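You operate a simulated robot arm through the tools that you are given. There is no shell and no other tool.

You are at the controls of a simulated robot arm. One attempt, no reset.

Task
Grind the oats from the red scoop into the marked cup.
Fine: cup on the mill mat first; fill the hopper from above, fingers out of it; put the scoop back; crank till the hopper is empty. Set down upright: marked cup, red scoop.
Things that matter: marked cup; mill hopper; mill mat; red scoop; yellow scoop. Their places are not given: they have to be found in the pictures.

The check looks at the end state, three seconds after you hand in, the way a careful person would. Anything else that was tipped, shoved, dropped, spilled or broken makes it a failure.

Robot
A 7-joint arm with a two-finger parallel gripper, fixed in place. Base frame: the origin is at the foot of the arm, x ahead of it, y to its left, z up; the work surface is at about z = 0. Units: m, degrees, N and s.
With the tool pointing down near the work surface it reaches from about 0.22 to 0.58 m from the base axis. Its first joint turns from -66.0 to 66.0 degrees. Payload 2.5 kg.
Tool frame: the origin (TCP) lies between the finger pads and is the grasp point; the fingertips stand 0.023 m ahead of it; z points along the fingers, y is the line along which they close. Largest opening 0.094 m; finger width 0.038, thickness 0.01; the body of the gripper, 0.054 by 0.096 m, starts 0.039 m behind the TCP.
Orientation is that of the tool frame in the base frame, as [roll, pitch, yaw] about the fixed x, y, z axes, in that order (R = Rz(yaw) Ry(pitch) Rx(roll)). With the fingers straight down and closing along the base's y, the tool's x points along the base's -x, its y along +y and its z along -z.

Tools
- The arm moves only by the tool send_rows. Its arguments are lists of equal length, an entry for each row: "claw": the opening, from 0 (shut) to 1 (fully open); "linear": the shift along the base's x, y, z in m, a list of three; "angular": the turn, a rotation vector about the base's x, y, z in degrees, a list of three. In form: {"claw": [claw, ...], "linear": [[tx, ty, tz], ...], "angular": [[rx, ry, rz], ...]}. A call has 1 to 20 rows; each row is the pose to reach, as a shift and turn from the pose commanded when the call began. A row lasts 0.2 s, in which the tool goes at most 0.05 m and 8.6 degrees; a call with a longer step from one row to the next is refused whole, and so is a gripper value outside its range. A pose out of reach is approached as far as the arm can. The call stops where the force on the tool passes 90 N (or 10 N more than at its start, if that is more) or the arm is blocked; 0.2 s more then pass. Each finger travels about 0.108 m/s and halts on what it meets, pressing with about 20 N; the grip force reading is that of the motor and also rises with nothing between the fingers. The clock runs only during rows and for 0.2 s after the last one: add rows that repeat a pose to give the fingers time. The reply holds the time, the measured pose of the TCP, the force on the tool along the base axes, the opening and the grip force, in the units named above and with some noise, with the torque about the TCP (base axes, N m) and any sound that the robot's microphone picked up.
- Cameras (640 x 400 px; columns grow to the right, rows downward): "scene" is fixed at [0.1061, -0.3923, 0.5663]; the picture's right is [0.89, -0.47, 0.00], its down [-0.19, -0.36, -0.91] and it looks along [0.42, 0.81, -0.41] (base axes); focal length 214 px, centre (320, 200). "wrist" rides on the gripper at [0.086, 0.016, -0.074] in the tool frame; the picture's right is [-0.18, 0.98, 0.00], its down [-0.58, -0.11, -0.81] and it looks along [-0.79, -0.15, 0.59] (tool axes); focal length 243 px, centre (320, 200).
- grab_frame(camera): a new picture of that camera. The clock stands still meanwhile.
- measure_at(camera, pixels): for up to 12 pixels [column, row] of the newest picture of that camera ("zoom" is the newest enlarged one), the place [x, y, z] in the base frame of the surface seen there, good to about 0.003 m, but the place of the scene camera against the robot may be out by one fixed shift of up to 0.012 m in any direction. The clock stands still meanwhile.
- close_up(camera, box): a new picture of the part [left, top, right, bottom] of that camera's present view, enlarged. The clock stands still meanwhile.
- hand_in(): hands the job in; it is judged then, once.

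Leave the gripper open and the arm clear of the work at the hand-in unless told otherwise.

The tools are called after "Request:" as name(argument=value, ...) on one line, values as JSON. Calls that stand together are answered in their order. send_rows: Moves the arm, as the interface text tells. Its arguments: {"type":"object","properties":{"claw":{"type":"array"},"linear":{"type":"array"},"angular":{"type":"array"}},"required":["claw","linear","angular"]} The other tools are called the same way: grab_frame (camera) takes a picture; measure_at (camera, pixels) gives the place of the surface under pixels of a picture; close_up (camera, box) takes an enlarged picture of a part of a camera's view; hand_in () hands the job in.

At the start:

```text
time_s: 0.0
tool_pos: [0.3227, -0.0576, 0.5511]
tool_rot: [-179.9, 0.0, -179.9]
contact_force: [-0.7, 0.5, 0.7]
torque: [0.01, 0.01, -0.02]
finger_gap: 0.094
grasp_force: 0.1
```

scene: 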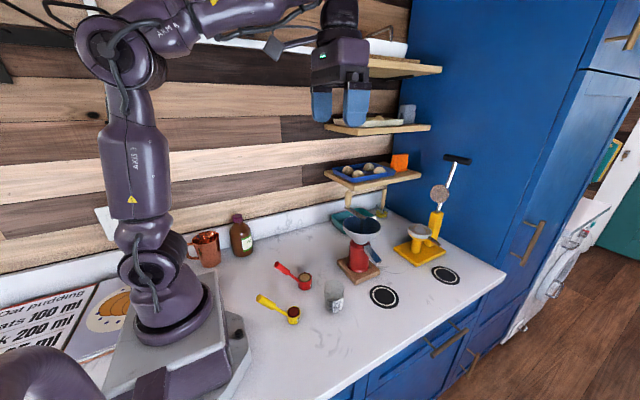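
wrist: 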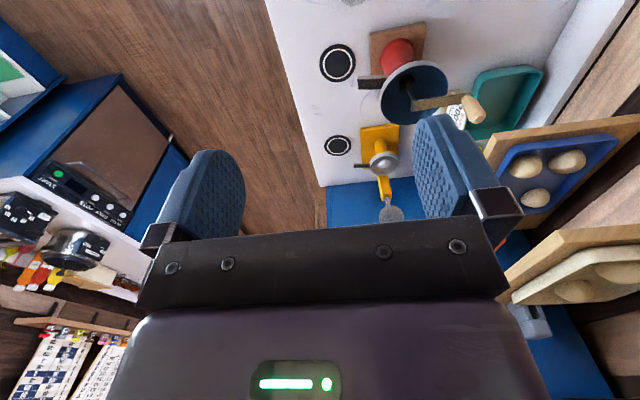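

I see the scene: red scoop near (295,275), yellow scoop near (280,308), a clear cup near (334,297), a red mill with a blue/grey hopper near (360,245), and black round mats near (384,296) and (446,275). I will take enlarged views of the work area first.

Request:
close_up(camera="scene", box=[240, 200, 480, 350])

Request:
close_up(camera="wrist", box=[300, 0, 560, 220])

```text
2.67 times, centred on (360, 275) of scene
```

zoom: 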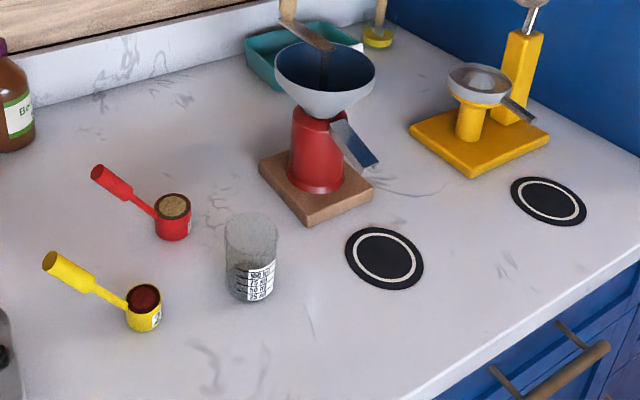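

```text
1.82 times, centred on (430, 110) of wrist
```

zoom: 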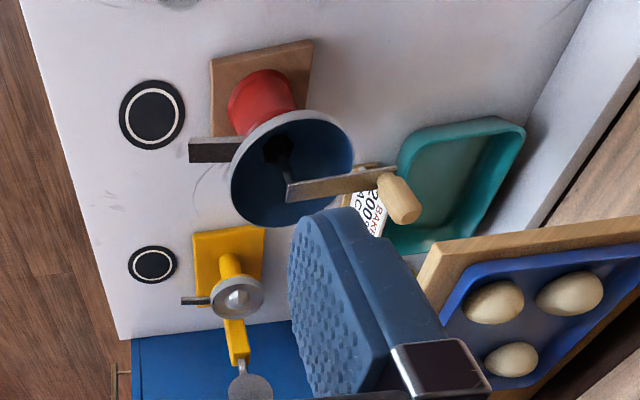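

The oats (beige) are in the red scoop and the yellow one holds something dark red. The red mill's chute points at the nearer black mat. I'll take a tighter close-up of the scoops and cup to measure them.

Request:
close_up(camera="scene", box=[250, 250, 362, 320])

```text
5.71 times, centred on (306, 285) of scene
```

zoom: 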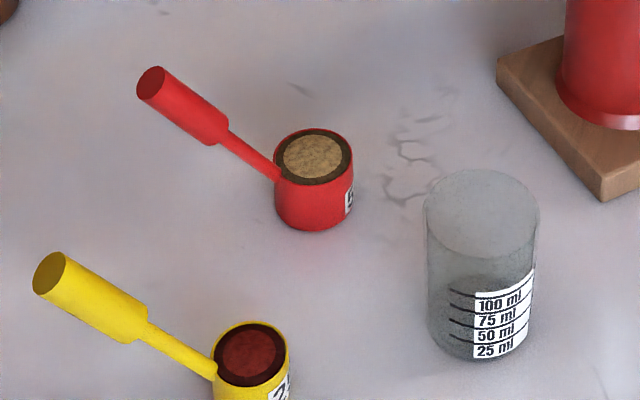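

Now I measure scoop and cup points in this zoom.

Request:
measure_at(camera="zoom", pixels=[[150, 84], [180, 103], [218, 130], [250, 152], [314, 156], [314, 131], [312, 183], [312, 226], [480, 171], [427, 215], [537, 215], [475, 356]])

Request:
measure_at(camera="zoom", pixels=[[480, 256], [430, 330], [535, 310], [250, 355], [250, 323], [50, 275], [100, 300], [145, 325], [600, 200], [500, 60], [280, 250], [350, 300]])

```text
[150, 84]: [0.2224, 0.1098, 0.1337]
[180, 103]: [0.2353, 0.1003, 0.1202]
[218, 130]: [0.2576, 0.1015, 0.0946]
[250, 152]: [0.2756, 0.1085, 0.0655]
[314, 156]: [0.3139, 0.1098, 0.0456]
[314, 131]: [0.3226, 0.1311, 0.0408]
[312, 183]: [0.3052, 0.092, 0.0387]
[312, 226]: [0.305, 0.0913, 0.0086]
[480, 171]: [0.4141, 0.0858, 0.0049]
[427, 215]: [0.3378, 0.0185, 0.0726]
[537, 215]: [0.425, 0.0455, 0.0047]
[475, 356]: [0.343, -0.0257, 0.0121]
```

```text
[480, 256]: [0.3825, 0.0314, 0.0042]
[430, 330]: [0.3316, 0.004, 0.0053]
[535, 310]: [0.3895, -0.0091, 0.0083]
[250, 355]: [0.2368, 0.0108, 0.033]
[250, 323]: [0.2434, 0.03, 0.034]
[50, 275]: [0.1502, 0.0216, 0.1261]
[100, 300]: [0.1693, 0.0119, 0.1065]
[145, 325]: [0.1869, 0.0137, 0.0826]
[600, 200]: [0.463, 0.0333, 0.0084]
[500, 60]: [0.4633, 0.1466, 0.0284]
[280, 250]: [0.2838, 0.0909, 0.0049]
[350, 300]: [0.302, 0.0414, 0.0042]
```

The red scoop's handle rises away from the bowl toward the robot (-x), bowl centre about (0.312,0.112). Cup centre near (0.365,0.01). Next a close-up of the mill and mat.

Request:
close_up(camera="scene", box=[324, 200, 420, 316])

```text
3.45 times, centred on (372, 258) of scene
```

zoom: 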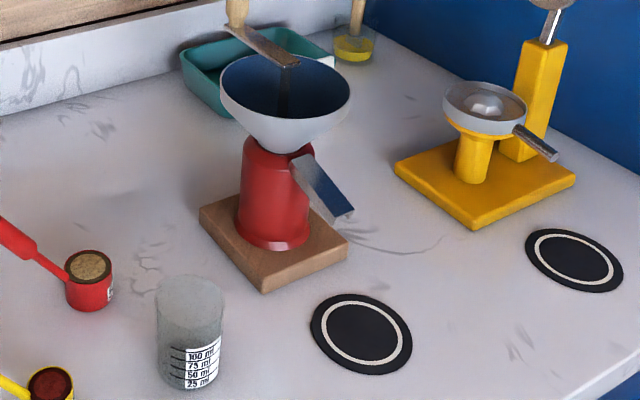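

I measure mat, chute, hopper rim and crank points here.

Request:
measure_at(camera="zoom", pixels=[[361, 334], [315, 325], [408, 343], [355, 297], [366, 371], [340, 212], [300, 165], [224, 95], [349, 100], [285, 135], [290, 64], [240, 30]])

Request:
measure_at(camera="zoom", pixels=[[240, 8], [262, 45], [233, 70], [335, 75], [275, 90], [286, 105], [265, 282], [345, 245], [203, 212], [272, 210], [275, 150], [240, 60]])

```text
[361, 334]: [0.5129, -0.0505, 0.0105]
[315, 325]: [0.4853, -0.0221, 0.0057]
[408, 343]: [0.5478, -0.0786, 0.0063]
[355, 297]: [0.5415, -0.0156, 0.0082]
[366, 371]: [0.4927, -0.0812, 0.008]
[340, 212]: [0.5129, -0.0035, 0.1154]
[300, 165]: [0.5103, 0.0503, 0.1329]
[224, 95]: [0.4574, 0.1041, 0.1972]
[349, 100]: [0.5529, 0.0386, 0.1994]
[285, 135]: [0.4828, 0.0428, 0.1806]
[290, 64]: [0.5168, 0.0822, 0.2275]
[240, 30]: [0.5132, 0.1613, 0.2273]
```

```text
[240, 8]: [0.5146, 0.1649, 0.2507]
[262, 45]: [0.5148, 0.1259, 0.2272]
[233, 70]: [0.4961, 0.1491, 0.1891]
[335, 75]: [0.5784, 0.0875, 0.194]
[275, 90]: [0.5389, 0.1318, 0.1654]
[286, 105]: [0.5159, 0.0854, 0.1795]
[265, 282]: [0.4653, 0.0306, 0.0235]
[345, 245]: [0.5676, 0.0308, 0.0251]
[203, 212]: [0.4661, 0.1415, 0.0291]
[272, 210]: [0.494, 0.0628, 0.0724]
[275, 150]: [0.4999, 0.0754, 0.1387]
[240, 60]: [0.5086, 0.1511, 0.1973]
```

Hopper shaft is near (0.515,0.085), rim z≈0.20, crank arm at z≈0.227 with the knob near (0.514,0.165); mat near (0.515,-0.05). To check against the wrist camera, I move the tool back and down to about (0.25,0.05,0.40).

Request:
send_rows(claw=[1, 1, 1, 1, 1, 1], linear=[[-0.012, 0.018, -0.025], [-0.024, 0.036, -0.05], [-0.036, 0.054, -0.075], [-0.049, 0.072, -0.1], [-0.061, 0.09, -0.125], [-0.073, 0.107, -0.15]], angular=[[0, 0, 0], [0, 0, 0], [0, 0, 0], [0, 0, 0], [0, 0, 0], [0, 0, 0]])

Request:
grab_frame(camera="wrist")

```text
time_s: 1.4
tool_pos: [0.2499, 0.0495, 0.402]
tool_rot: [-180.0, 0.1, -179.9]
contact_force: [-1.0, 1.1, -1.1]
torque: [0.02, 0.03, -0.03]
finger_gap: 0.094
grasp_force: 0.2
```

```text
taken
```

wrist: 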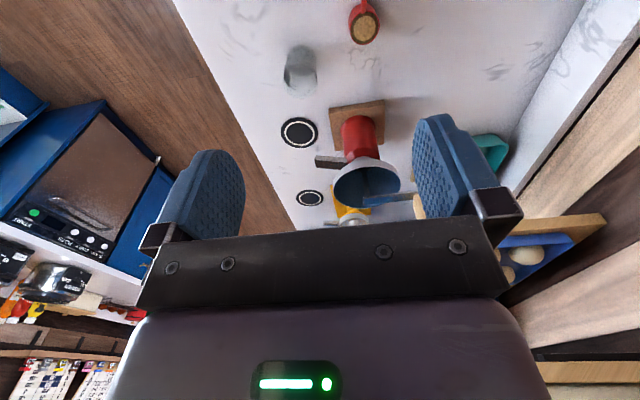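

Now the red scoop bowl is at (365,25), the cup at (300,68), the mat at (298,132). I zoom into this wrist view.

Request:
close_up(camera="wrist", box=[256, 0, 416, 100])

```text
4.00 times, centred on (336, 50) of wrist
```

zoom: 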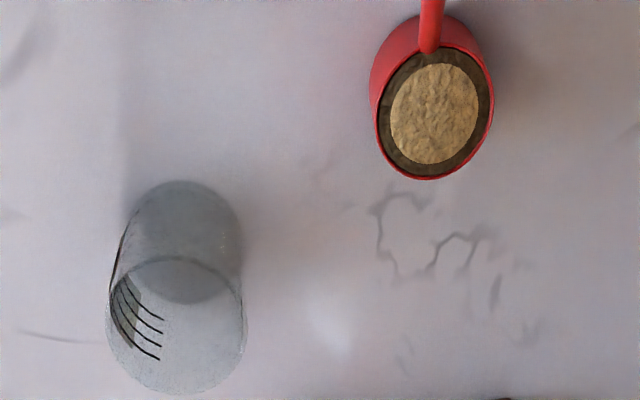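

I measure the cup and scoop from the wrist view.

Request:
measure_at(camera="zoom", pixels=[[433, 112], [432, 179], [490, 95], [379, 120], [430, 48], [430, 10], [185, 184], [110, 290], [244, 300], [177, 391], [180, 258], [300, 250]])

Request:
close_up(camera="wrist", box=[260, 80, 450, 230])

```text
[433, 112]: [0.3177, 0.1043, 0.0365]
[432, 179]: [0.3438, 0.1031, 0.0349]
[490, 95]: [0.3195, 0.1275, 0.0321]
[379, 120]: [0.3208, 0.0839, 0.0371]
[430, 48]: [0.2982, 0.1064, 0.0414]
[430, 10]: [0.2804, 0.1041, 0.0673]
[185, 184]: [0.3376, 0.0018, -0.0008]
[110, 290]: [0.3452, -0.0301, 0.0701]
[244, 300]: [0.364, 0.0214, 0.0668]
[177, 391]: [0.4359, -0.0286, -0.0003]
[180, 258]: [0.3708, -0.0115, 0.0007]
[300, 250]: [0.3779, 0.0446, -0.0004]
```

```text
2.67 times, centred on (355, 155) of wrist
```

zoom: 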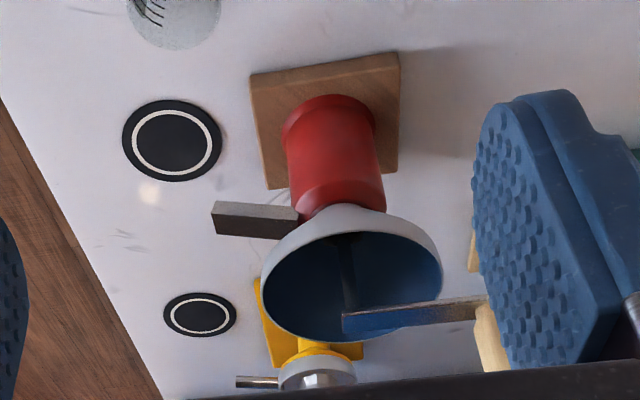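

Wrist table height reads ~0, so the scene camera is shifted by about (-0.005,+0.006,+0.0045). Now mill and mat points from this wrist zoom.

Request:
measure_at(camera="zoom", pixels=[[172, 140], [125, 140], [219, 140], [172, 102], [172, 178], [250, 78], [398, 56], [216, 220], [265, 275], [440, 265], [348, 322], [470, 310]])

Request:
measure_at(camera="zoom", pixels=[[290, 332], [400, 327], [348, 210], [400, 222], [300, 235], [480, 340], [476, 240], [350, 260], [340, 140], [330, 345], [160, 15], [215, 15]])

```text
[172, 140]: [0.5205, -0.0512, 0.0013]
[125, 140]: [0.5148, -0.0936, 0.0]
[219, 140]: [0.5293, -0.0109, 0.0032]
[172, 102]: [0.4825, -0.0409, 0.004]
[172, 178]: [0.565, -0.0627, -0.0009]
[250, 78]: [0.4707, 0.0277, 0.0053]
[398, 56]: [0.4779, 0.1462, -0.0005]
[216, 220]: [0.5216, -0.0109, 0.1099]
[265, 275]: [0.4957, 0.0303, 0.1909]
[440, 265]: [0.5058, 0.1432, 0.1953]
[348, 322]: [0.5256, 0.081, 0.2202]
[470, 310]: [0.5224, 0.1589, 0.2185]
```

```text
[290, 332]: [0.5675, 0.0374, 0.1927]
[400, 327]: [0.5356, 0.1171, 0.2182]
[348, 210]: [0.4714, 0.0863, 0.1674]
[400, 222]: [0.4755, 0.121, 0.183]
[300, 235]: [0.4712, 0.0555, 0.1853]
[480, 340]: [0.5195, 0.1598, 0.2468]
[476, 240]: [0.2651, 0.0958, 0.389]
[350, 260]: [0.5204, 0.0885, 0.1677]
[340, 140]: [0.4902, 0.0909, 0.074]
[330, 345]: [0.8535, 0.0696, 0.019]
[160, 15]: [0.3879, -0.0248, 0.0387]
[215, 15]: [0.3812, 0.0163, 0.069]
```

Wrist-frame estimates: cup centre ≈ (0.365,-0.005), mat centre ≈ (0.522,-0.052), chute tip ≈ (0.52,-0.011,0.11). To keep the gripper body clear of the chute I'll turn the tool +90° about z (closing along x, camera to the -y side) while moving above the cup.

Request:
send_rows(claw=[1, 1, 1, 1, 1, 1, 1, 1, 1, 1, 1, 1], linear=[[0.0096, -0.0046, -0.0152], [0.0192, -0.0092, -0.0303], [0.0288, -0.0138, -0.0455], [0.0383, -0.0183, -0.0607], [0.0479, -0.0229, -0.0758], [0.0575, -0.0275, -0.091], [0.0671, -0.0321, -0.1062], [0.0767, -0.0367, -0.1213], [0.0863, -0.0413, -0.1365], [0.0958, -0.0458, -0.1517], [0.1054, -0.0504, -0.1668], [0.115, -0.055, -0.182]], angular=[[0, 0, 7.5], [0, 0, 15], [0, 0, 22.5], [0, 0, 30], [0, 0, 37.5], [0, 0, 45], [0, 0, 52.5], [0, 0, 60], [0, 0, 67.5], [0, 0, 75], [0, 0, 82.5], [0, 0, 90]])

Request:
grab_frame(camera="wrist")

Request:
grab_frame(camera="scene")

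```text
time_s: 4.0
tool_pos: [0.3651, -0.0069, 0.2178]
tool_rot: [-179.9, 0.0, -89.8]
contact_force: [-0.3, 0.0, 0.7]
torque: [-0.01, -0.01, 0.04]
finger_gap: 0.094
grasp_force: 0.0
```

```text
taken
```

wrist: 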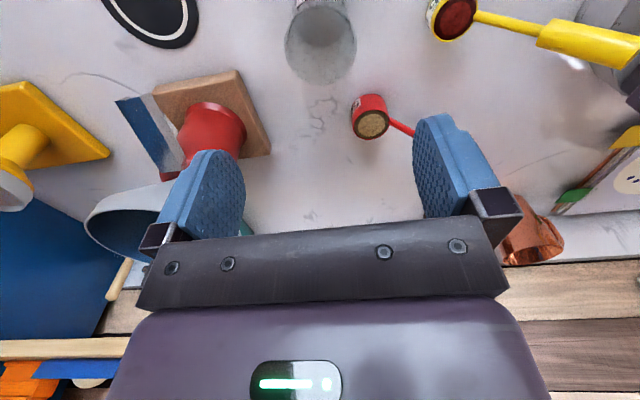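

```text
taken
```

scene: 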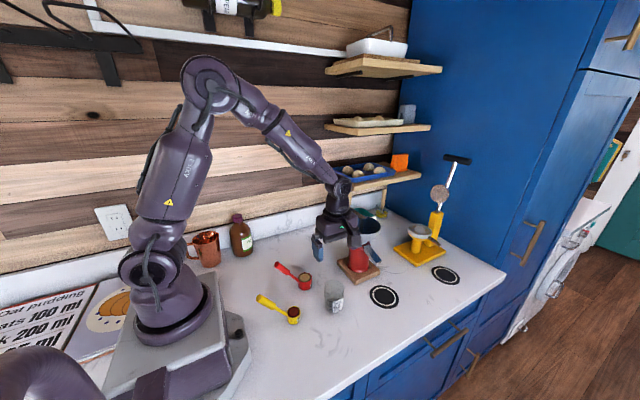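

The turn worked; the cup is at (320,40) in the wrist view. I zoom in on it to refine its centre.

Request:
close_up(camera="wrist", box=[250, 0, 410, 100])

```text
4.00 times, centred on (330, 50) of wrist
```

zoom: 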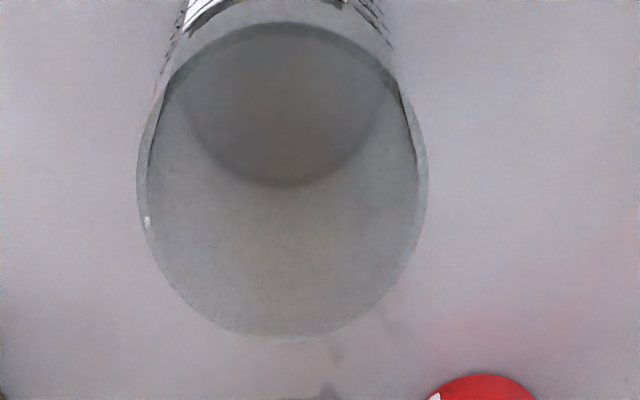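

Using camera geometry the cup rim centre comes out at (0.365,-0.007), diameter ≈0.06, right under the tool. I go straight down to z≈0.045 and close the fingers.

Request:
send_rows(claw=[1, 1, 1, 1, 1, 1, 1, 1, 1], linear=[[0, 0, -0.025], [0, 0, -0.05], [0, 0, -0.075], [0, 0, -0.1], [0, 0, -0.12], [0, 0, -0.14], [0, 0, -0.16], [0, 0, -0.172], [0, 0, -0.172]], angular=[[0, 0, 0], [0, 0, 0], [0, 0, 0], [0, 0, 0], [0, 0, 0], [0, 0, 0], [0, 0, 0], [0, 0, 0], [0, 0, 0]])

Request:
grab_frame(camera="scene")

Request:
grab_frame(camera="wrist")

```text
time_s: 6.0
tool_pos: [0.366, -0.0076, 0.0463]
tool_rot: [180.0, 0.0, -90.0]
contact_force: [1.4, -0.2, -0.5]
torque: [0.02, 0.0, 0.01]
finger_gap: 0.0938
grasp_force: 0.1
```

```text
taken
```

scene: 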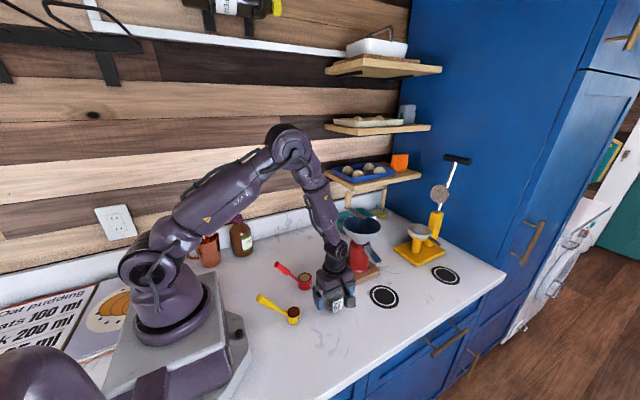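

```text
taken
```

wrist: 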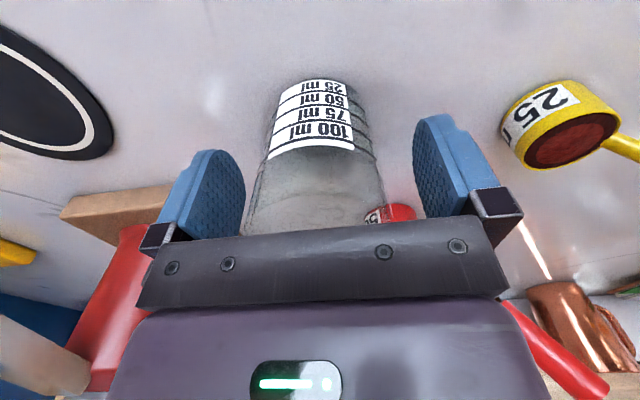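

The cup stands between the fingers with its label toward the wrist camera. I close on it.

Request:
send_rows(claw=[0.5, 0.4, 0.4, 0.4], linear=[[0, 0, 0], [0, 0, 0], [0, 0, 0], [0, 0, 0]], angular=[[0, 0, 0], [0, 0, 0], [0, 0, 0], [0, 0, 0]])

```text
time_s: 7.0
tool_pos: [0.3661, -0.0072, 0.0474]
tool_rot: [-180.0, 0.0, -90.0]
contact_force: [-0.2, 0.1, 0.2]
torque: [0.02, 0.02, -0.04]
finger_gap: 0.0575
grasp_force: 20.1
```

Gripped at 0.0575 m with 20 N. I lift 3 cm, carry it around to y≈-0.085, x≈0.522, without lowering yet.

Request:
send_rows(claw=[0.4, 0.4, 0.4, 0.4, 0.4, 0.4, 0.4, 0.4, 0.4, 0.4], linear=[[0, 0, 0.015], [0, 0, 0.03], [0.015, -0.015, 0.035], [0.035, -0.035, 0.035], [0.055, -0.055, 0.035], [0.08, -0.07, 0.035], [0.105, -0.078, 0.035], [0.13, -0.078, 0.035], [0.15, -0.078, 0.035], [0.156, -0.078, 0.035]], angular=[[0, 0, 0], [0, 0, 0], [0, 0, 0], [0, 0, 0], [0, 0, 0], [0, 0, 0], [0, 0, 0], [0, 0, 0], [0, 0, 0], [0, 0, 0]])

Request:
grab_frame(camera="scene")

Request:
grab_frame(camera="wrist")

```text
time_s: 9.2
tool_pos: [0.5215, -0.0855, 0.0816]
tool_rot: [180.0, -0.1, -90.0]
contact_force: [-0.1, -0.9, -0.8]
torque: [0.04, 0.02, 0.0]
finger_gap: 0.0576
grasp_force: 19.8
```

```text
taken
```

scene: 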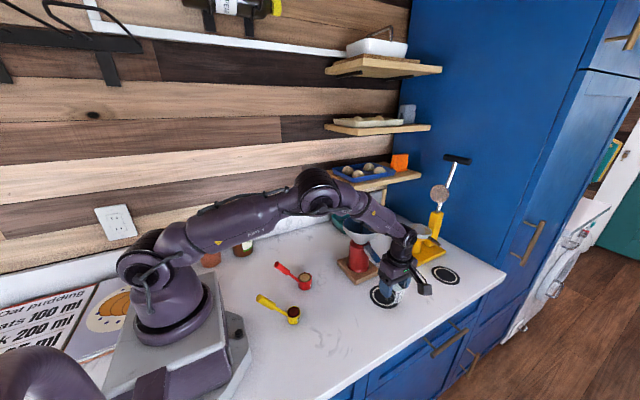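

```text
taken
```

wrist: 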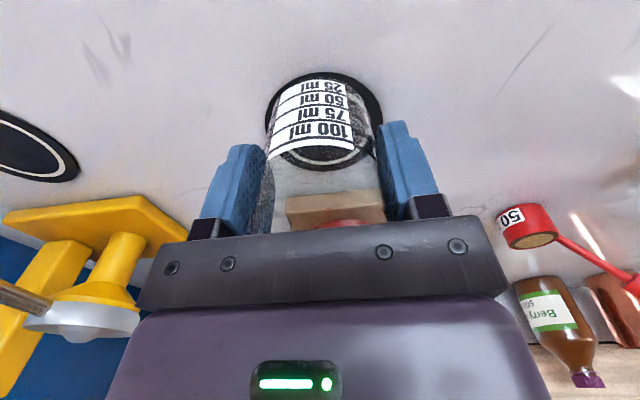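

The cup is above the mat's outer side. I lower by 0.024 (cup bottom ~1 cm up) and then slide slowly toward the mat centre, watching the force.

Request:
send_rows(claw=[0.4, 0.4, 0.4, 0.4, 0.4, 0.4, 0.4], linear=[[0, 0, -0.012], [0, 0, -0.024], [0, 0.008, -0.024], [0, 0.016, -0.024], [0, 0.024, -0.024], [0, 0.0335, -0.024], [0, 0.0335, -0.024]], angular=[[0, 0, 0], [0, 0, 0], [0, 0, 0], [0, 0, 0], [0, 0, 0], [0, 0, 0], [0, 0, 0]])

Request:
grab_frame(camera="wrist")

Request:
close_up(camera="scene", box=[324, 200, 452, 316])

```text
time_s: 10.8
tool_pos: [0.5206, -0.0608, 0.0585]
tool_rot: [-179.9, -0.8, -90.6]
contact_force: [-16.8, -43.0, 17.0]
torque: [2.8, -0.83, 0.63]
finger_gap: 0.0576
grasp_force: 19.9
```

```text
taken
```

wrist: 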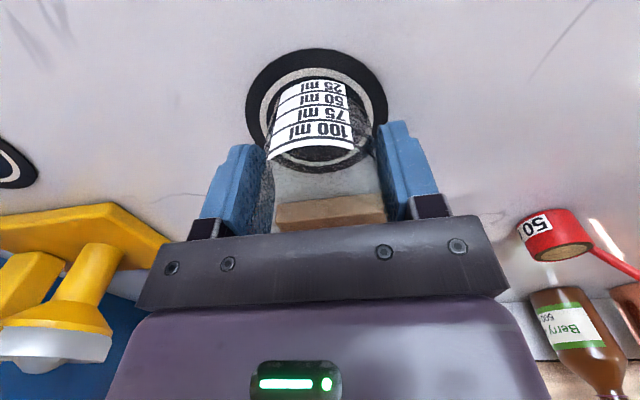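

```text
3.45 times, centred on (388, 258) of scene
```

zoom: 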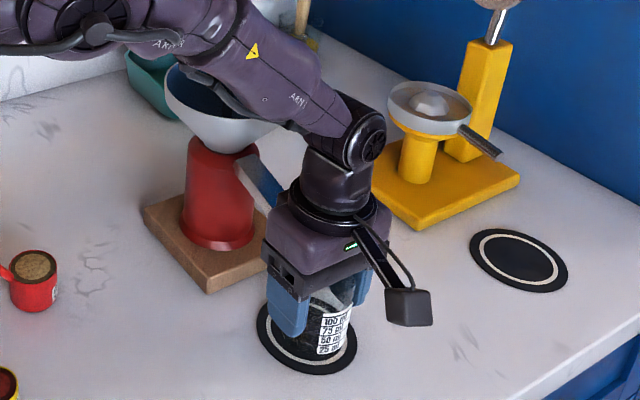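

The tool got a -43 N push in y with a torque that puts the contact about 6.5 cm above the TCP: the wide gripper body touches the chute tip. The mill base looks unmoved. I back off in -y right away.

Request:
send_rows(claw=[0.4, 0.4, 0.4], linear=[[0, -0.006, 0], [0, -0.012, 0], [0, -0.012, 0]], angular=[[0, 0, 0], [0, 0, 0], [0, 0, 0]])

Request:
close_up(camera="scene", box=[324, 200, 420, 316])

```text
time_s: 11.6
tool_pos: [0.5219, -0.0605, 0.0586]
tool_rot: [179.9, 0.2, -89.7]
contact_force: [0.1, -2.5, 0.3]
torque: [0.17, 0.05, -0.04]
finger_gap: 0.0576
grasp_force: 20.0
```

```text
3.45 times, centred on (372, 258) of scene
```

zoom: 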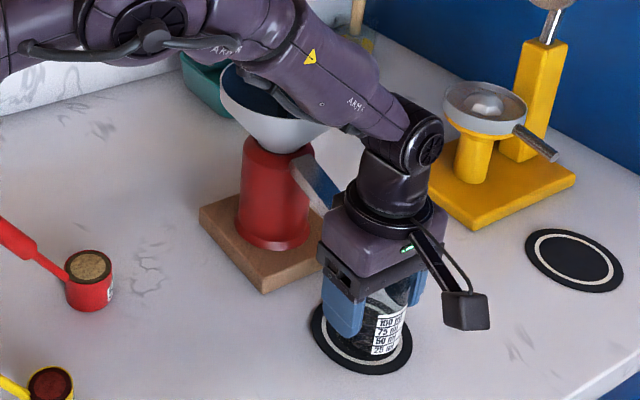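

The mill stands where it was (base corners at the same pixels). I back off 4 mm more and lower slowly onto the mat.

Request:
send_rows(claw=[0.4, 0.4, 0.4, 0.4, 0.4], linear=[[0, -0.004, 0], [0, -0.005, -0.003], [0, -0.005, -0.006], [0, -0.005, -0.008], [0, -0.005, -0.008]], angular=[[0, 0, 0], [0, 0, 0], [0, 0, 0], [0, 0, 0], [0, 0, 0]])

```text
time_s: 12.8
tool_pos: [0.522, -0.0691, 0.049]
tool_rot: [-179.9, 0.1, -90.1]
contact_force: [-0.8, 0.0, -0.6]
torque: [-0.02, 0.0, 0.02]
finger_gap: 0.0575
grasp_force: 20.1
```

No contact yet (z 0.049). I lower in 1 mm steps until touch.

Request:
send_rows(claw=[0.4, 0.4, 0.4], linear=[[0, 0, -0.001], [0, 0, -0.0015], [0, 0, -0.0015]], angular=[[0, 0, 0], [0, 0, 0], [0, 0, 0]])

```text
time_s: 13.6
tool_pos: [0.5218, -0.0695, 0.0483]
tool_rot: [-180.0, 0.0, -90.0]
contact_force: [-2.7, 0.3, 6.3]
torque: [0.02, 0.14, -0.03]
finger_gap: 0.0575
grasp_force: 20.0
```

Cup touches the mat (6 N). It stands ~17 mm outside the mat's centre, so I release, rise, tilt the tool 20° about x (body leaning away from the chute) and will regrasp to shift it in. First open and rise.

Request:
send_rows(claw=[0.7, 1, 1, 1, 1, 1, 1, 1, 1], linear=[[0, 0, 0], [0, 0, 0], [0, 0, 0], [0, 0, 0.01], [0, 0, 0.025], [0, 0, 0.045], [0, 0, 0.07], [0, 0, 0.095], [0, 0, 0.1]], angular=[[0, 0, 0], [0, 0, 0], [0, 0, 0], [0, 0, 0], [0, 0, 0], [0, 0, 0], [0, 0, 0], [0, 0, 0], [0, 0, 0]])

Request:
grab_frame(camera="wrist")

Request:
grab_frame(camera="scene")

```text
time_s: 15.6
tool_pos: [0.5208, -0.0683, 0.149]
tool_rot: [-180.0, 0.0, -90.0]
contact_force: [0.4, -0.1, 0.8]
torque: [0.02, 0.0, -0.03]
finger_gap: 0.0938
grasp_force: 0.0
```

```text
taken
```

wrist: 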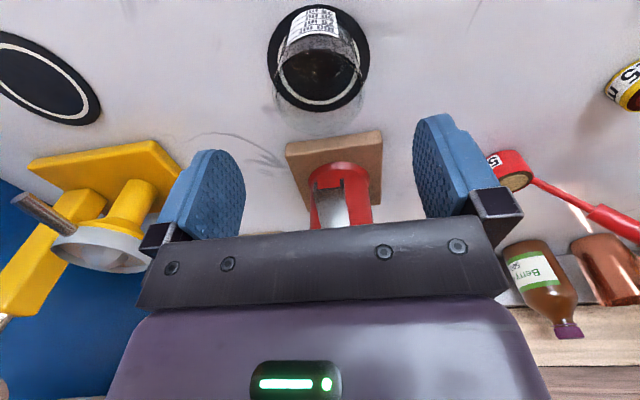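

```text
taken
```

scene: 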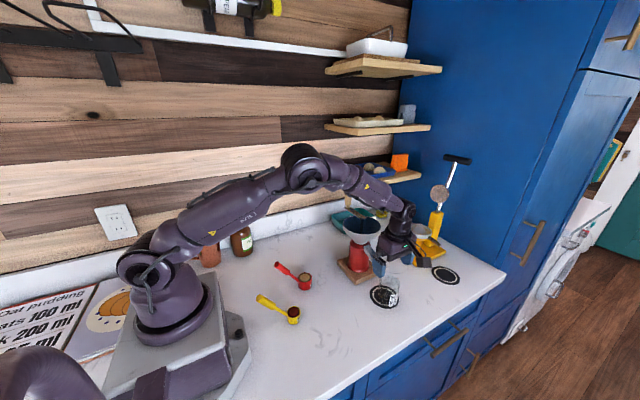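

The cup stands upright on the mat. I zoom in to measure cup and mat centre together.

Request:
close_up(camera="wrist", box=[250, 0, 410, 240])

```text
1.67 times, centred on (330, 120) of wrist
```

zoom: 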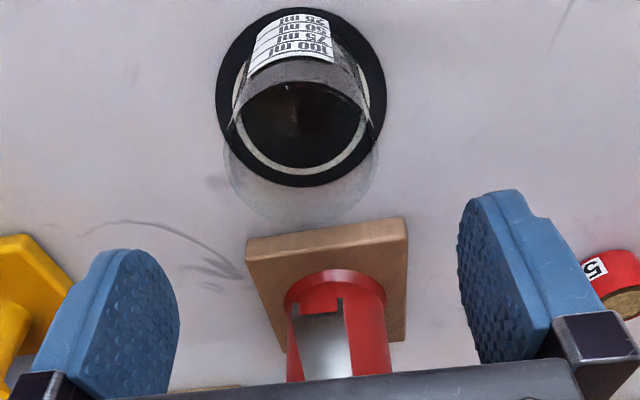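

Request:
measure_at(camera="zoom", pixels=[[302, 11], [300, 183], [219, 97], [383, 97], [320, 330], [295, 316], [339, 302], [320, 370], [320, 318], [248, 245], [405, 225], [233, 150]])

```text
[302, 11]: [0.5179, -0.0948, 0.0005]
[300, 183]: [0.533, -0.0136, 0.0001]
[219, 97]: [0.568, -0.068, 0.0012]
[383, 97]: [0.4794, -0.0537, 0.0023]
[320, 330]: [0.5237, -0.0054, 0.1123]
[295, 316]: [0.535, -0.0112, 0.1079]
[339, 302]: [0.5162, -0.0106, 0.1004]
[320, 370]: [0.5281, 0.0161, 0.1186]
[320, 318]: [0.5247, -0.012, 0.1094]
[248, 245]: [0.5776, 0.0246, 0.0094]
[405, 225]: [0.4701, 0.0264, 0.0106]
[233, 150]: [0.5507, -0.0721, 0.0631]
```

Mat centre ≈ (0.524,-0.053), chute tip at y≈-0.012. I tilt 20° about x and go down around the cup again with the TCP at z≈0.06.

Request:
send_rows(claw=[1, 1, 1, 1, 1, 1, 1, 1, 1], linear=[[0, 0, 0], [0, 0, 0], [0, 0, 0], [0, 0, -0.02], [0, 0, -0.04], [0, 0, -0.06], [0, 0, -0.075], [0, 0, -0.089], [0, 0, -0.089]], angular=[[7, 0, 0], [14, 0, 0], [20, 0, 0], [20, 0, 0], [20, 0, 0], [20, 0, 0], [20, 0, 0], [20, 0, 0], [20, 0, 0]])

Request:
grab_frame(camera="wrist")

Request:
close_up(camera="scene", box=[324, 200, 452, 316])

```text
time_s: 17.6
tool_pos: [0.5209, -0.0683, 0.0595]
tool_rot: [-180.0, 20.0, -90.0]
contact_force: [-0.4, 0.8, -0.6]
torque: [0.0, -0.03, 0.0]
finger_gap: 0.094
grasp_force: 0.0
```

```text
taken
```

wrist: 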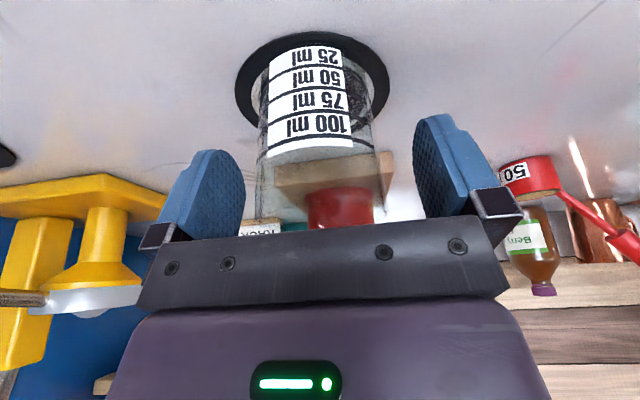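

```text
3.45 times, centred on (388, 258) of scene
```

zoom: 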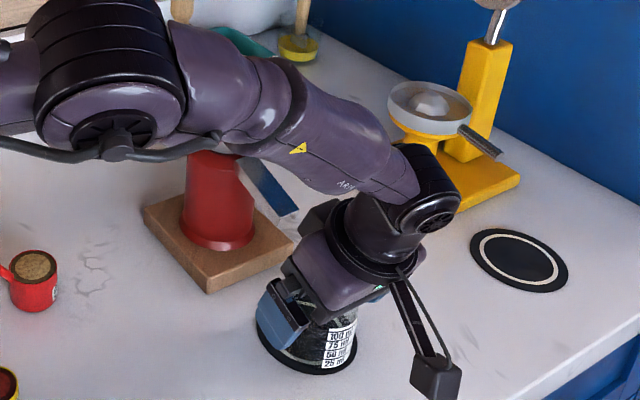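

The cup is between the fingers again, no contact forces. I close, lift 6 mm, shift (+0.0025,+0.0165), and lower back.

Request:
send_rows(claw=[0.5, 0.4, 0.4, 0.4], linear=[[0, 0, 0], [0, 0, 0], [0, 0, 0], [0, 0, 0]], angular=[[0, 0, 0], [0, 0, 0], [0, 0, 0], [0, 0, 0]])

Request:
send_rows(claw=[0.4, 0.4, 0.4, 0.4, 0.4, 0.4, 0.4], linear=[[0, 0, 0.004], [0, 0, 0.007], [0.0015, 0.006, 0.007], [0.0025, 0.011, 0.007], [0.003, 0.0155, 0.007], [0.003, 0.0155, 0.005], [0.003, 0.0155, 0.003]], angular=[[0, 0, 0], [0, 0, 0], [0, 0, 0], [0, 0, 0], [0, 0, 0], [0, 0, 0], [0, 0, 0]])

```text
time_s: 18.6
tool_pos: [0.5226, -0.0672, 0.0595]
tool_rot: [-180.0, 20.0, -89.9]
contact_force: [0.2, 0.4, -0.2]
torque: [0.0, 0.0, -0.02]
finger_gap: 0.0579
grasp_force: 19.9
```

```text
time_s: 20.2
tool_pos: [0.5253, -0.0526, 0.0627]
tool_rot: [180.0, 19.9, -90.0]
contact_force: [0.6, 0.1, -0.6]
torque: [0.0, 0.02, 0.03]
finger_gap: 0.0577
grasp_force: 19.7
```

Clean shift; now at y≈-0.053. I lower the last millimetres onto the mat.

Request:
send_rows(claw=[0.4, 0.4, 0.4], linear=[[0, 0, -0.0015], [0, 0, -0.003], [0, 0, -0.003]], angular=[[0, 0, 0], [0, 0, 0], [0, 0, 0]])

```text
time_s: 21.0
tool_pos: [0.524, -0.051, 0.0595]
tool_rot: [-180.0, 20.1, -90.0]
contact_force: [0.3, -0.8, -1.3]
torque: [0.02, -0.05, -0.01]
finger_gap: 0.0581
grasp_force: 20.1
```

Request:
send_rows(claw=[0.4, 0.4, 0.4], linear=[[0, 0, -0.0008], [0, 0, -0.0015], [0, 0, -0.0015]], angular=[[0, 0, 0], [0, 0, 0], [0, 0, 0]])

```text
time_s: 21.8
tool_pos: [0.5249, -0.0524, 0.0597]
tool_rot: [-179.9, 20.0, -89.8]
contact_force: [-4.3, 0.9, 9.3]
torque: [0.04, 0.11, -0.03]
finger_gap: 0.058
grasp_force: 19.8
```

Contact made (9 N up). I open the fingers and retreat backward along the tool axis, then look.

Request:
send_rows(claw=[0.7, 1, 1, 1, 1, 1, 1, 1, 1], linear=[[0, 0, 0.0015], [0, 0, 0.0015], [0, 0, 0.0015], [0, -0.004, 0.011], [0, -0.01, 0.0275], [0, -0.018, 0.05], [0, -0.027, 0.074], [0, -0.036, 0.099], [0, -0.036, 0.099]], angular=[[0, 0, 0], [0, 0, 0], [0, 0, 0], [0, 0, 0], [0, 0, 0], [0, 0, 0], [0, 0, 0], [0, 0, 0], [0, 0, 0]])

Request:
grab_frame(camera="wrist")

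Request:
grab_frame(camera="scene")

```text
time_s: 23.8
tool_pos: [0.5244, -0.0889, 0.1583]
tool_rot: [179.9, 19.9, -89.8]
contact_force: [-0.5, 0.5, -0.8]
torque: [-0.01, -0.01, -0.03]
finger_gap: 0.0941
grasp_force: 0.1
```

```text
taken
```

wrist: 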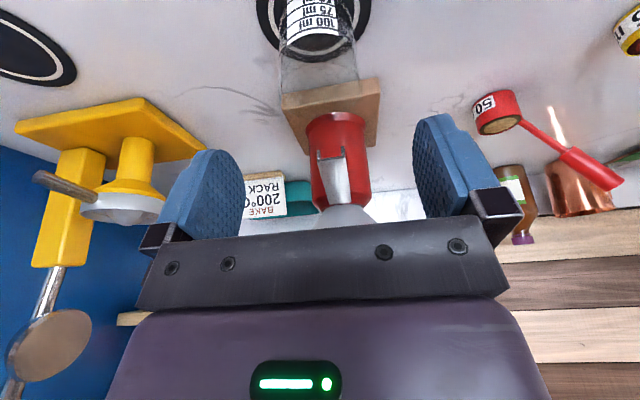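

```text
taken
```

scene: 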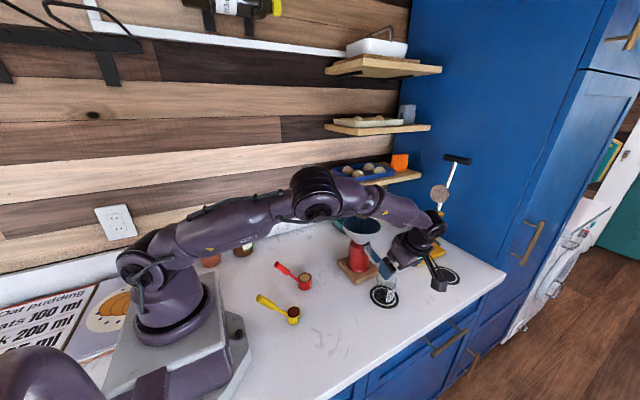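

The cup stands on the mat centre. Now I want to know obstacles: I measure the lower shelf, bottle, mug and wall in the scene view.

Request:
measure_at(camera="scene", pixels=[[350, 184], [419, 174], [345, 172], [240, 228], [243, 250], [205, 245], [207, 262], [300, 218], [128, 218], [430, 125], [335, 126], [262, 283]])

Request:
close_up(camera="scene", box=[170, 200, 330, 330])

```text
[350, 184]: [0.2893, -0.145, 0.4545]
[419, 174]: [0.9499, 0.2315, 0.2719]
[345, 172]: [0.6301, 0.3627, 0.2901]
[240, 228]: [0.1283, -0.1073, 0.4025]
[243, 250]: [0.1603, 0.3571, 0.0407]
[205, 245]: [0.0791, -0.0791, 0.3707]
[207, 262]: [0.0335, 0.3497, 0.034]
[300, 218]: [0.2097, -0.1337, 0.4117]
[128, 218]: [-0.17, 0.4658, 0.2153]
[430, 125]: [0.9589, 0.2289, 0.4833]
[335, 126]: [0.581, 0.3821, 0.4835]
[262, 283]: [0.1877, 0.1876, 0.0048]
```

```text
3.08 times, centred on (250, 265) of scene
```

zoom: 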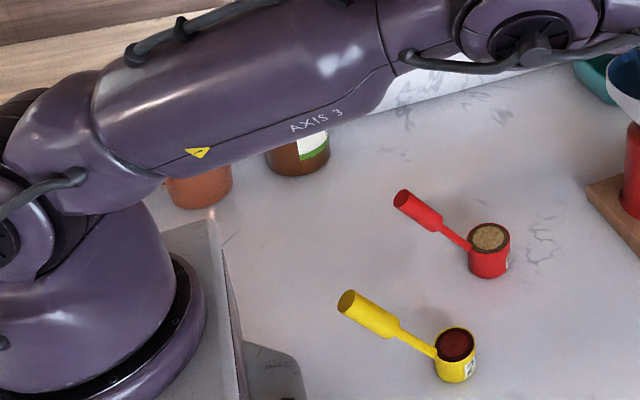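

Space on the +y side is free up to y≈0.36; handle of the red scoop leans toward the robot at ~52°. My plan for the pour: grasp the handle with the tool leaning 55° (pointing to +y and down), fingers closing square to the handle, so that later a turn-over ends with the tool about level. I test that orientation in free air first, going up and back.

Request:
send_rows(claw=[1, 1, 1, 1, 1, 1, 1, 1, 1], linear=[[-0.01, -0.01, 0.03], [-0.02, -0.01, 0.06], [-0.04, -0.01, 0.09], [-0.06, -0.01, 0.12], [-0.08, -0.01, 0.14], [-0.1, 0.0, 0.155], [-0.12, 0.0, 0.165], [-0.14, 0.01, 0.17], [-0.14, 0.01, 0.17]], angular=[[0, 0, 0], [4.15, -3.36, 4.39], [8.3, -6.73, 8.78], [12.45, -10.09, 13.16], [16.6, -13.45, 17.55], [20.75, -16.81, 21.94], [24.9, -20.18, 26.33], [29.05, -23.54, 30.71], [33.2, -26.9, 35.1]])

Request:
grab_frame(camera="scene")

Request:
grab_frame(camera="wrist")

```text
time_s: 25.8
tool_pos: [0.3845, -0.0807, 0.3271]
tool_rot: [-135.4, 36.3, -30.8]
contact_force: [0.1, -0.3, 0.3]
torque: [0.0, 0.03, -0.01]
finger_gap: 0.0941
grasp_force: 0.0
```

```text
taken
```

scene: 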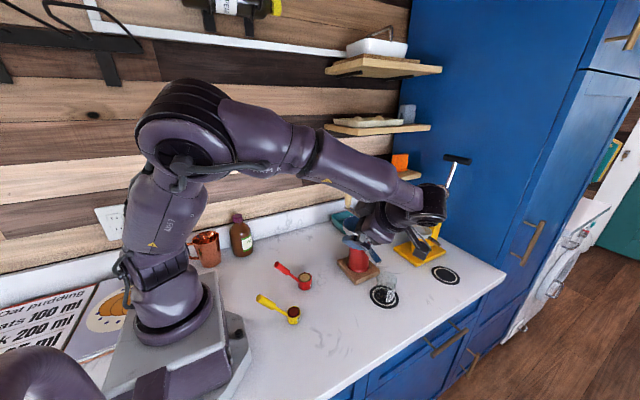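

```text
taken
```

wrist: 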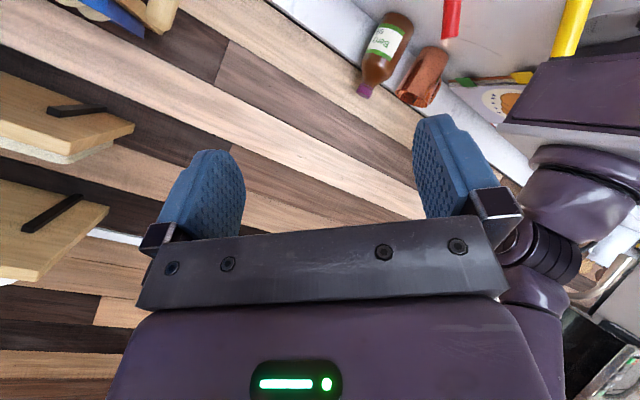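

The leaning orientation is reached exactly. Now I test whether it also reaches near the scoop, at about (0.245,0.0,0.24), still well above everything.

Request:
send_rows(claw=[1, 1, 1, 1, 1, 1, 1], linear=[[-0.025, 0.013, -0.01], [-0.05, 0.026, -0.02], [-0.075, 0.04, -0.035], [-0.1, 0.055, -0.055], [-0.12, 0.068, -0.07], [-0.14, 0.08, -0.087], [-0.14, 0.08, -0.087]], angular=[[0, 0, 0], [0, 0, 0], [0, 0, 0], [0, 0, 0], [0, 0, 0], [0, 0, 0], [0, 0, 0]])

Request:
grab_frame(camera="scene")

Request:
grab_frame(camera="wrist")

```text
time_s: 27.4
tool_pos: [0.3097, 0.0253, 0.2417]
tool_rot: [-135.8, 36.5, -31.2]
contact_force: [0.4, -0.4, 0.2]
torque: [-0.02, 0.0, 0.01]
finger_gap: 0.0943
grasp_force: 0.0
out of reach, approached as far as the arm can: row 3, 4, 5, 6, 7
```

```text
taken
```

scene: 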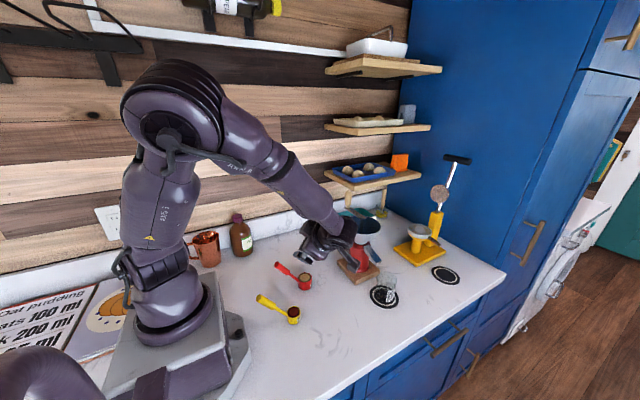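

```text
taken
```

wrist: 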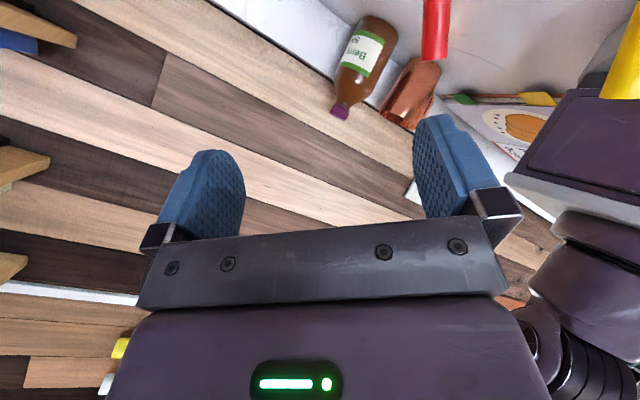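

That corner is out of reach (it stopped at (0.31,0.025,0.242)); the tool would be folded too far back there. At the scoop's own y the fold angle is smaller, so I try moving +y first in free air.

Request:
send_rows(claw=[0.6, 0.6, 0.6, 0.6], linear=[[0, 0.02, 0], [0, 0.045, 0.005], [0, 0.07, 0.01], [0, 0.07, 0.01]], angular=[[0, 0, 0], [0, 0, 0], [0, 0, 0], [0, 0, 0]])

```text
time_s: 28.4
tool_pos: [0.3103, 0.0949, 0.2517]
tool_rot: [-135.5, 36.5, -31.1]
contact_force: [-1.0, -0.3, -0.1]
torque: [0.0, 0.0, 0.03]
finger_gap: 0.0564
grasp_force: 0.0
```

Good: commands continue from the reached pose. Now toward x = 0.245 at y ≈ 0.105.

Request:
send_rows(claw=[0.6, 0.6, 0.6, 0.6, 0.6], linear=[[-0.015, 0.002, 0], [-0.03, 0.004, 0], [-0.045, 0.006, 0], [-0.065, 0.01, 0], [-0.065, 0.01, 0]], angular=[[0, 0, 0], [0, 0, 0], [0, 0, 0], [0, 0, 0], [0, 0, 0]])

Request:
grab_frame(camera="scene")

Request:
grab_frame(camera="wrist")

```text
time_s: 29.6
tool_pos: [0.2667, 0.118, 0.2464]
tool_rot: [-135.6, 36.3, -31.1]
contact_force: [0.6, 0.6, -0.5]
torque: [0.02, -0.01, 0.0]
finger_gap: 0.0565
grasp_force: 0.0
out of reach, approached as far as the arm can: row 3, 4, 5
```

```text
taken
```

scene: 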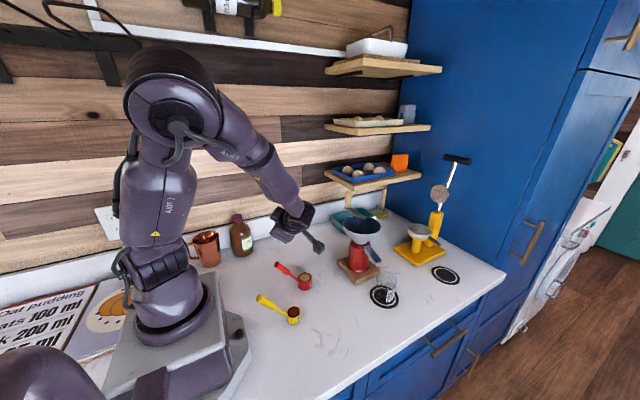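

```text
taken
```

wrist: 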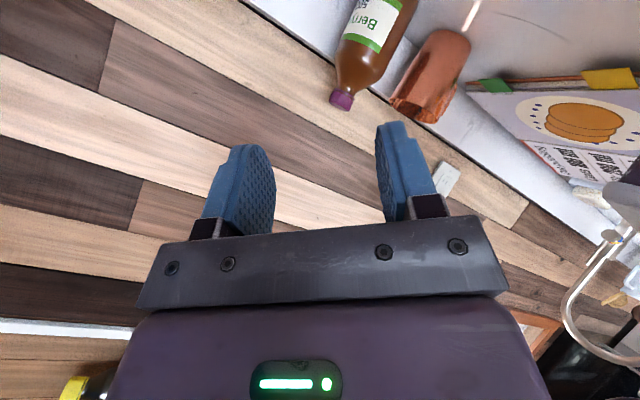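

It came to (0.267,0.118,0.246), about 2.5 cm short. A lower height may give more room, so I go down to z≈0.185 (still above the handle end at 0.13) and test the x reach there.

Request:
send_rows(claw=[0.6, 0.6, 0.6, 0.6, 0.6, 0.6], linear=[[0, 0, -0.02], [0, 0, -0.04], [0, 0, -0.06], [-0.006, -0.006, -0.06], [-0.014, -0.012, -0.06], [-0.02, -0.013, -0.06]], angular=[[0, 0, 0], [0, 0, 0], [0, 0, 0], [0, 0, 0], [0, 0, 0], [0, 0, 0]])

Request:
grab_frame(camera="scene")

```text
time_s: 31.0
tool_pos: [0.2478, 0.107, 0.1844]
tool_rot: [-135.8, 36.4, -31.1]
contact_force: [-0.3, -0.1, -0.3]
torque: [0.03, 0.02, -0.02]
finger_gap: 0.0563
grasp_force: 0.0
out of reach, approached as far as the arm can: row 6
```

```text
taken
```

scene: 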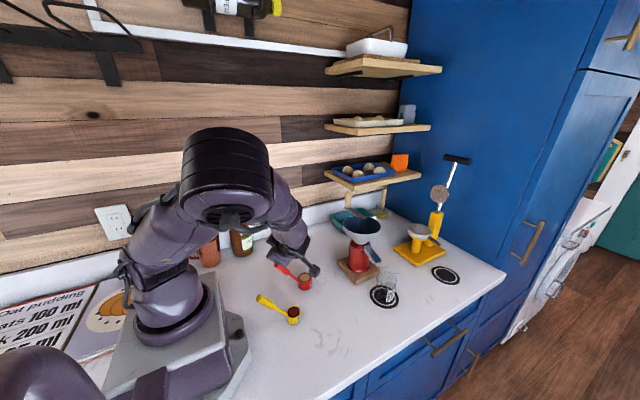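

At z = 0.184 it reaches (0.248,0.107), so the grasp itself should be reachable. Before touching the scoop I rehearse the carry empty-handed: forward and up, turning -90° about z to about (0.47,0.06,0.37), well above the hopper.

Request:
send_rows(claw=[0.6, 0.6, 0.6, 0.6, 0.6, 0.6, 0.6, 0.6, 0.6, 0.6, 0.6, 0.6, 0.6, 0.6], linear=[[0.04, -0.02, 0.02], [0.075, -0.04, 0.045], [0.105, -0.06, 0.075], [0.135, -0.07, 0.105], [0.16, -0.08, 0.135], [0.18, -0.085, 0.16], [0.195, -0.085, 0.18], [0.205, -0.08, 0.19], [0.21, -0.075, 0.19], [0.215, -0.07, 0.19], [0.22, -0.065, 0.19], [0.222, -0.06, 0.19], [0.222, -0.05, 0.19], [0.222, -0.047, 0.19]], angular=[[0, 0, 0], [0, 0, 0], [0, 0, -6], [0, 0, -14], [0, 0, -22], [0, 0, -30], [0, 0, -38], [0, 0, -46], [0, 0, -54], [0, 0, -62], [0, 0, -70], [0, 0, -78], [0, 0, -86], [0, 0, -90]])

Request:
grab_frame(camera="scene")

```text
time_s: 34.2
tool_pos: [0.4764, -0.0068, 0.3565]
tool_rot: [-139.5, 36.9, -131.1]
contact_force: [1.4, 0.3, -0.2]
torque: [0.02, 0.0, -0.01]
finger_gap: 0.0567
grasp_force: 0.1
out of reach, approached as far as the arm can: row 13
stopped in row 14: the arm was blocked; the commanded pose is now the measured one
```

```text
taken
```

scene: 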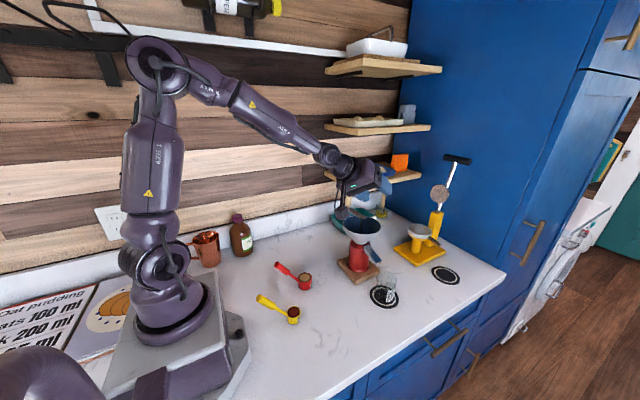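

It stopped in the last row ("blocked") at (0.476,-0.007,0.357), rotation slightly past target — probably a reconfiguration near a joint limit. I try small corrections from here to see if it can settle at the wanted pose.

Request:
send_rows(claw=[0.6, 0.6, 0.6, 0.6], linear=[[-0.005, 0.02, 0.005], [-0.006, 0.04, 0.01], [-0.006, 0.066, 0.015], [-0.006, 0.066, 0.015]], angular=[[0, 0, 3], [0, 0, 6], [0, 0, 9], [0, 0, 9]])

Request:
grab_frame(camera="scene")

```text
time_s: 35.2
tool_pos: [0.4695, 0.0609, 0.3707]
tool_rot: [-139.5, 36.9, -122.0]
contact_force: [0.3, -0.3, 0.1]
torque: [-0.03, -0.05, 0.03]
finger_gap: 0.0565
grasp_force: 0.1
```

```text
taken
```

scene: 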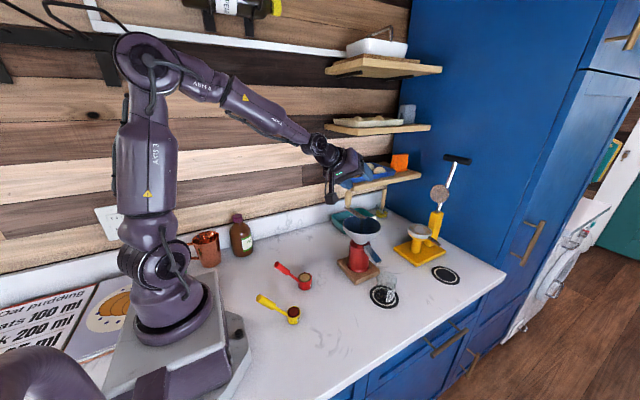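

It settled at (0.470,0.061,0.371). I correct the small remaining roll error before rehearsing the turn-over.

Request:
send_rows(claw=[0.6, 0.6], linear=[[0, 0, 0], [0, 0, 0]], angular=[[-2.2, -2.5, -1.45], [-2.2, -2.5, -1.45]])

```text
time_s: 35.8
tool_pos: [0.4704, 0.0611, 0.3708]
tool_rot: [-135.3, 36.3, -121.0]
contact_force: [0.1, 0.9, 0.4]
torque: [0.01, -0.04, 0.01]
finger_gap: 0.0563
grasp_force: 0.1
```

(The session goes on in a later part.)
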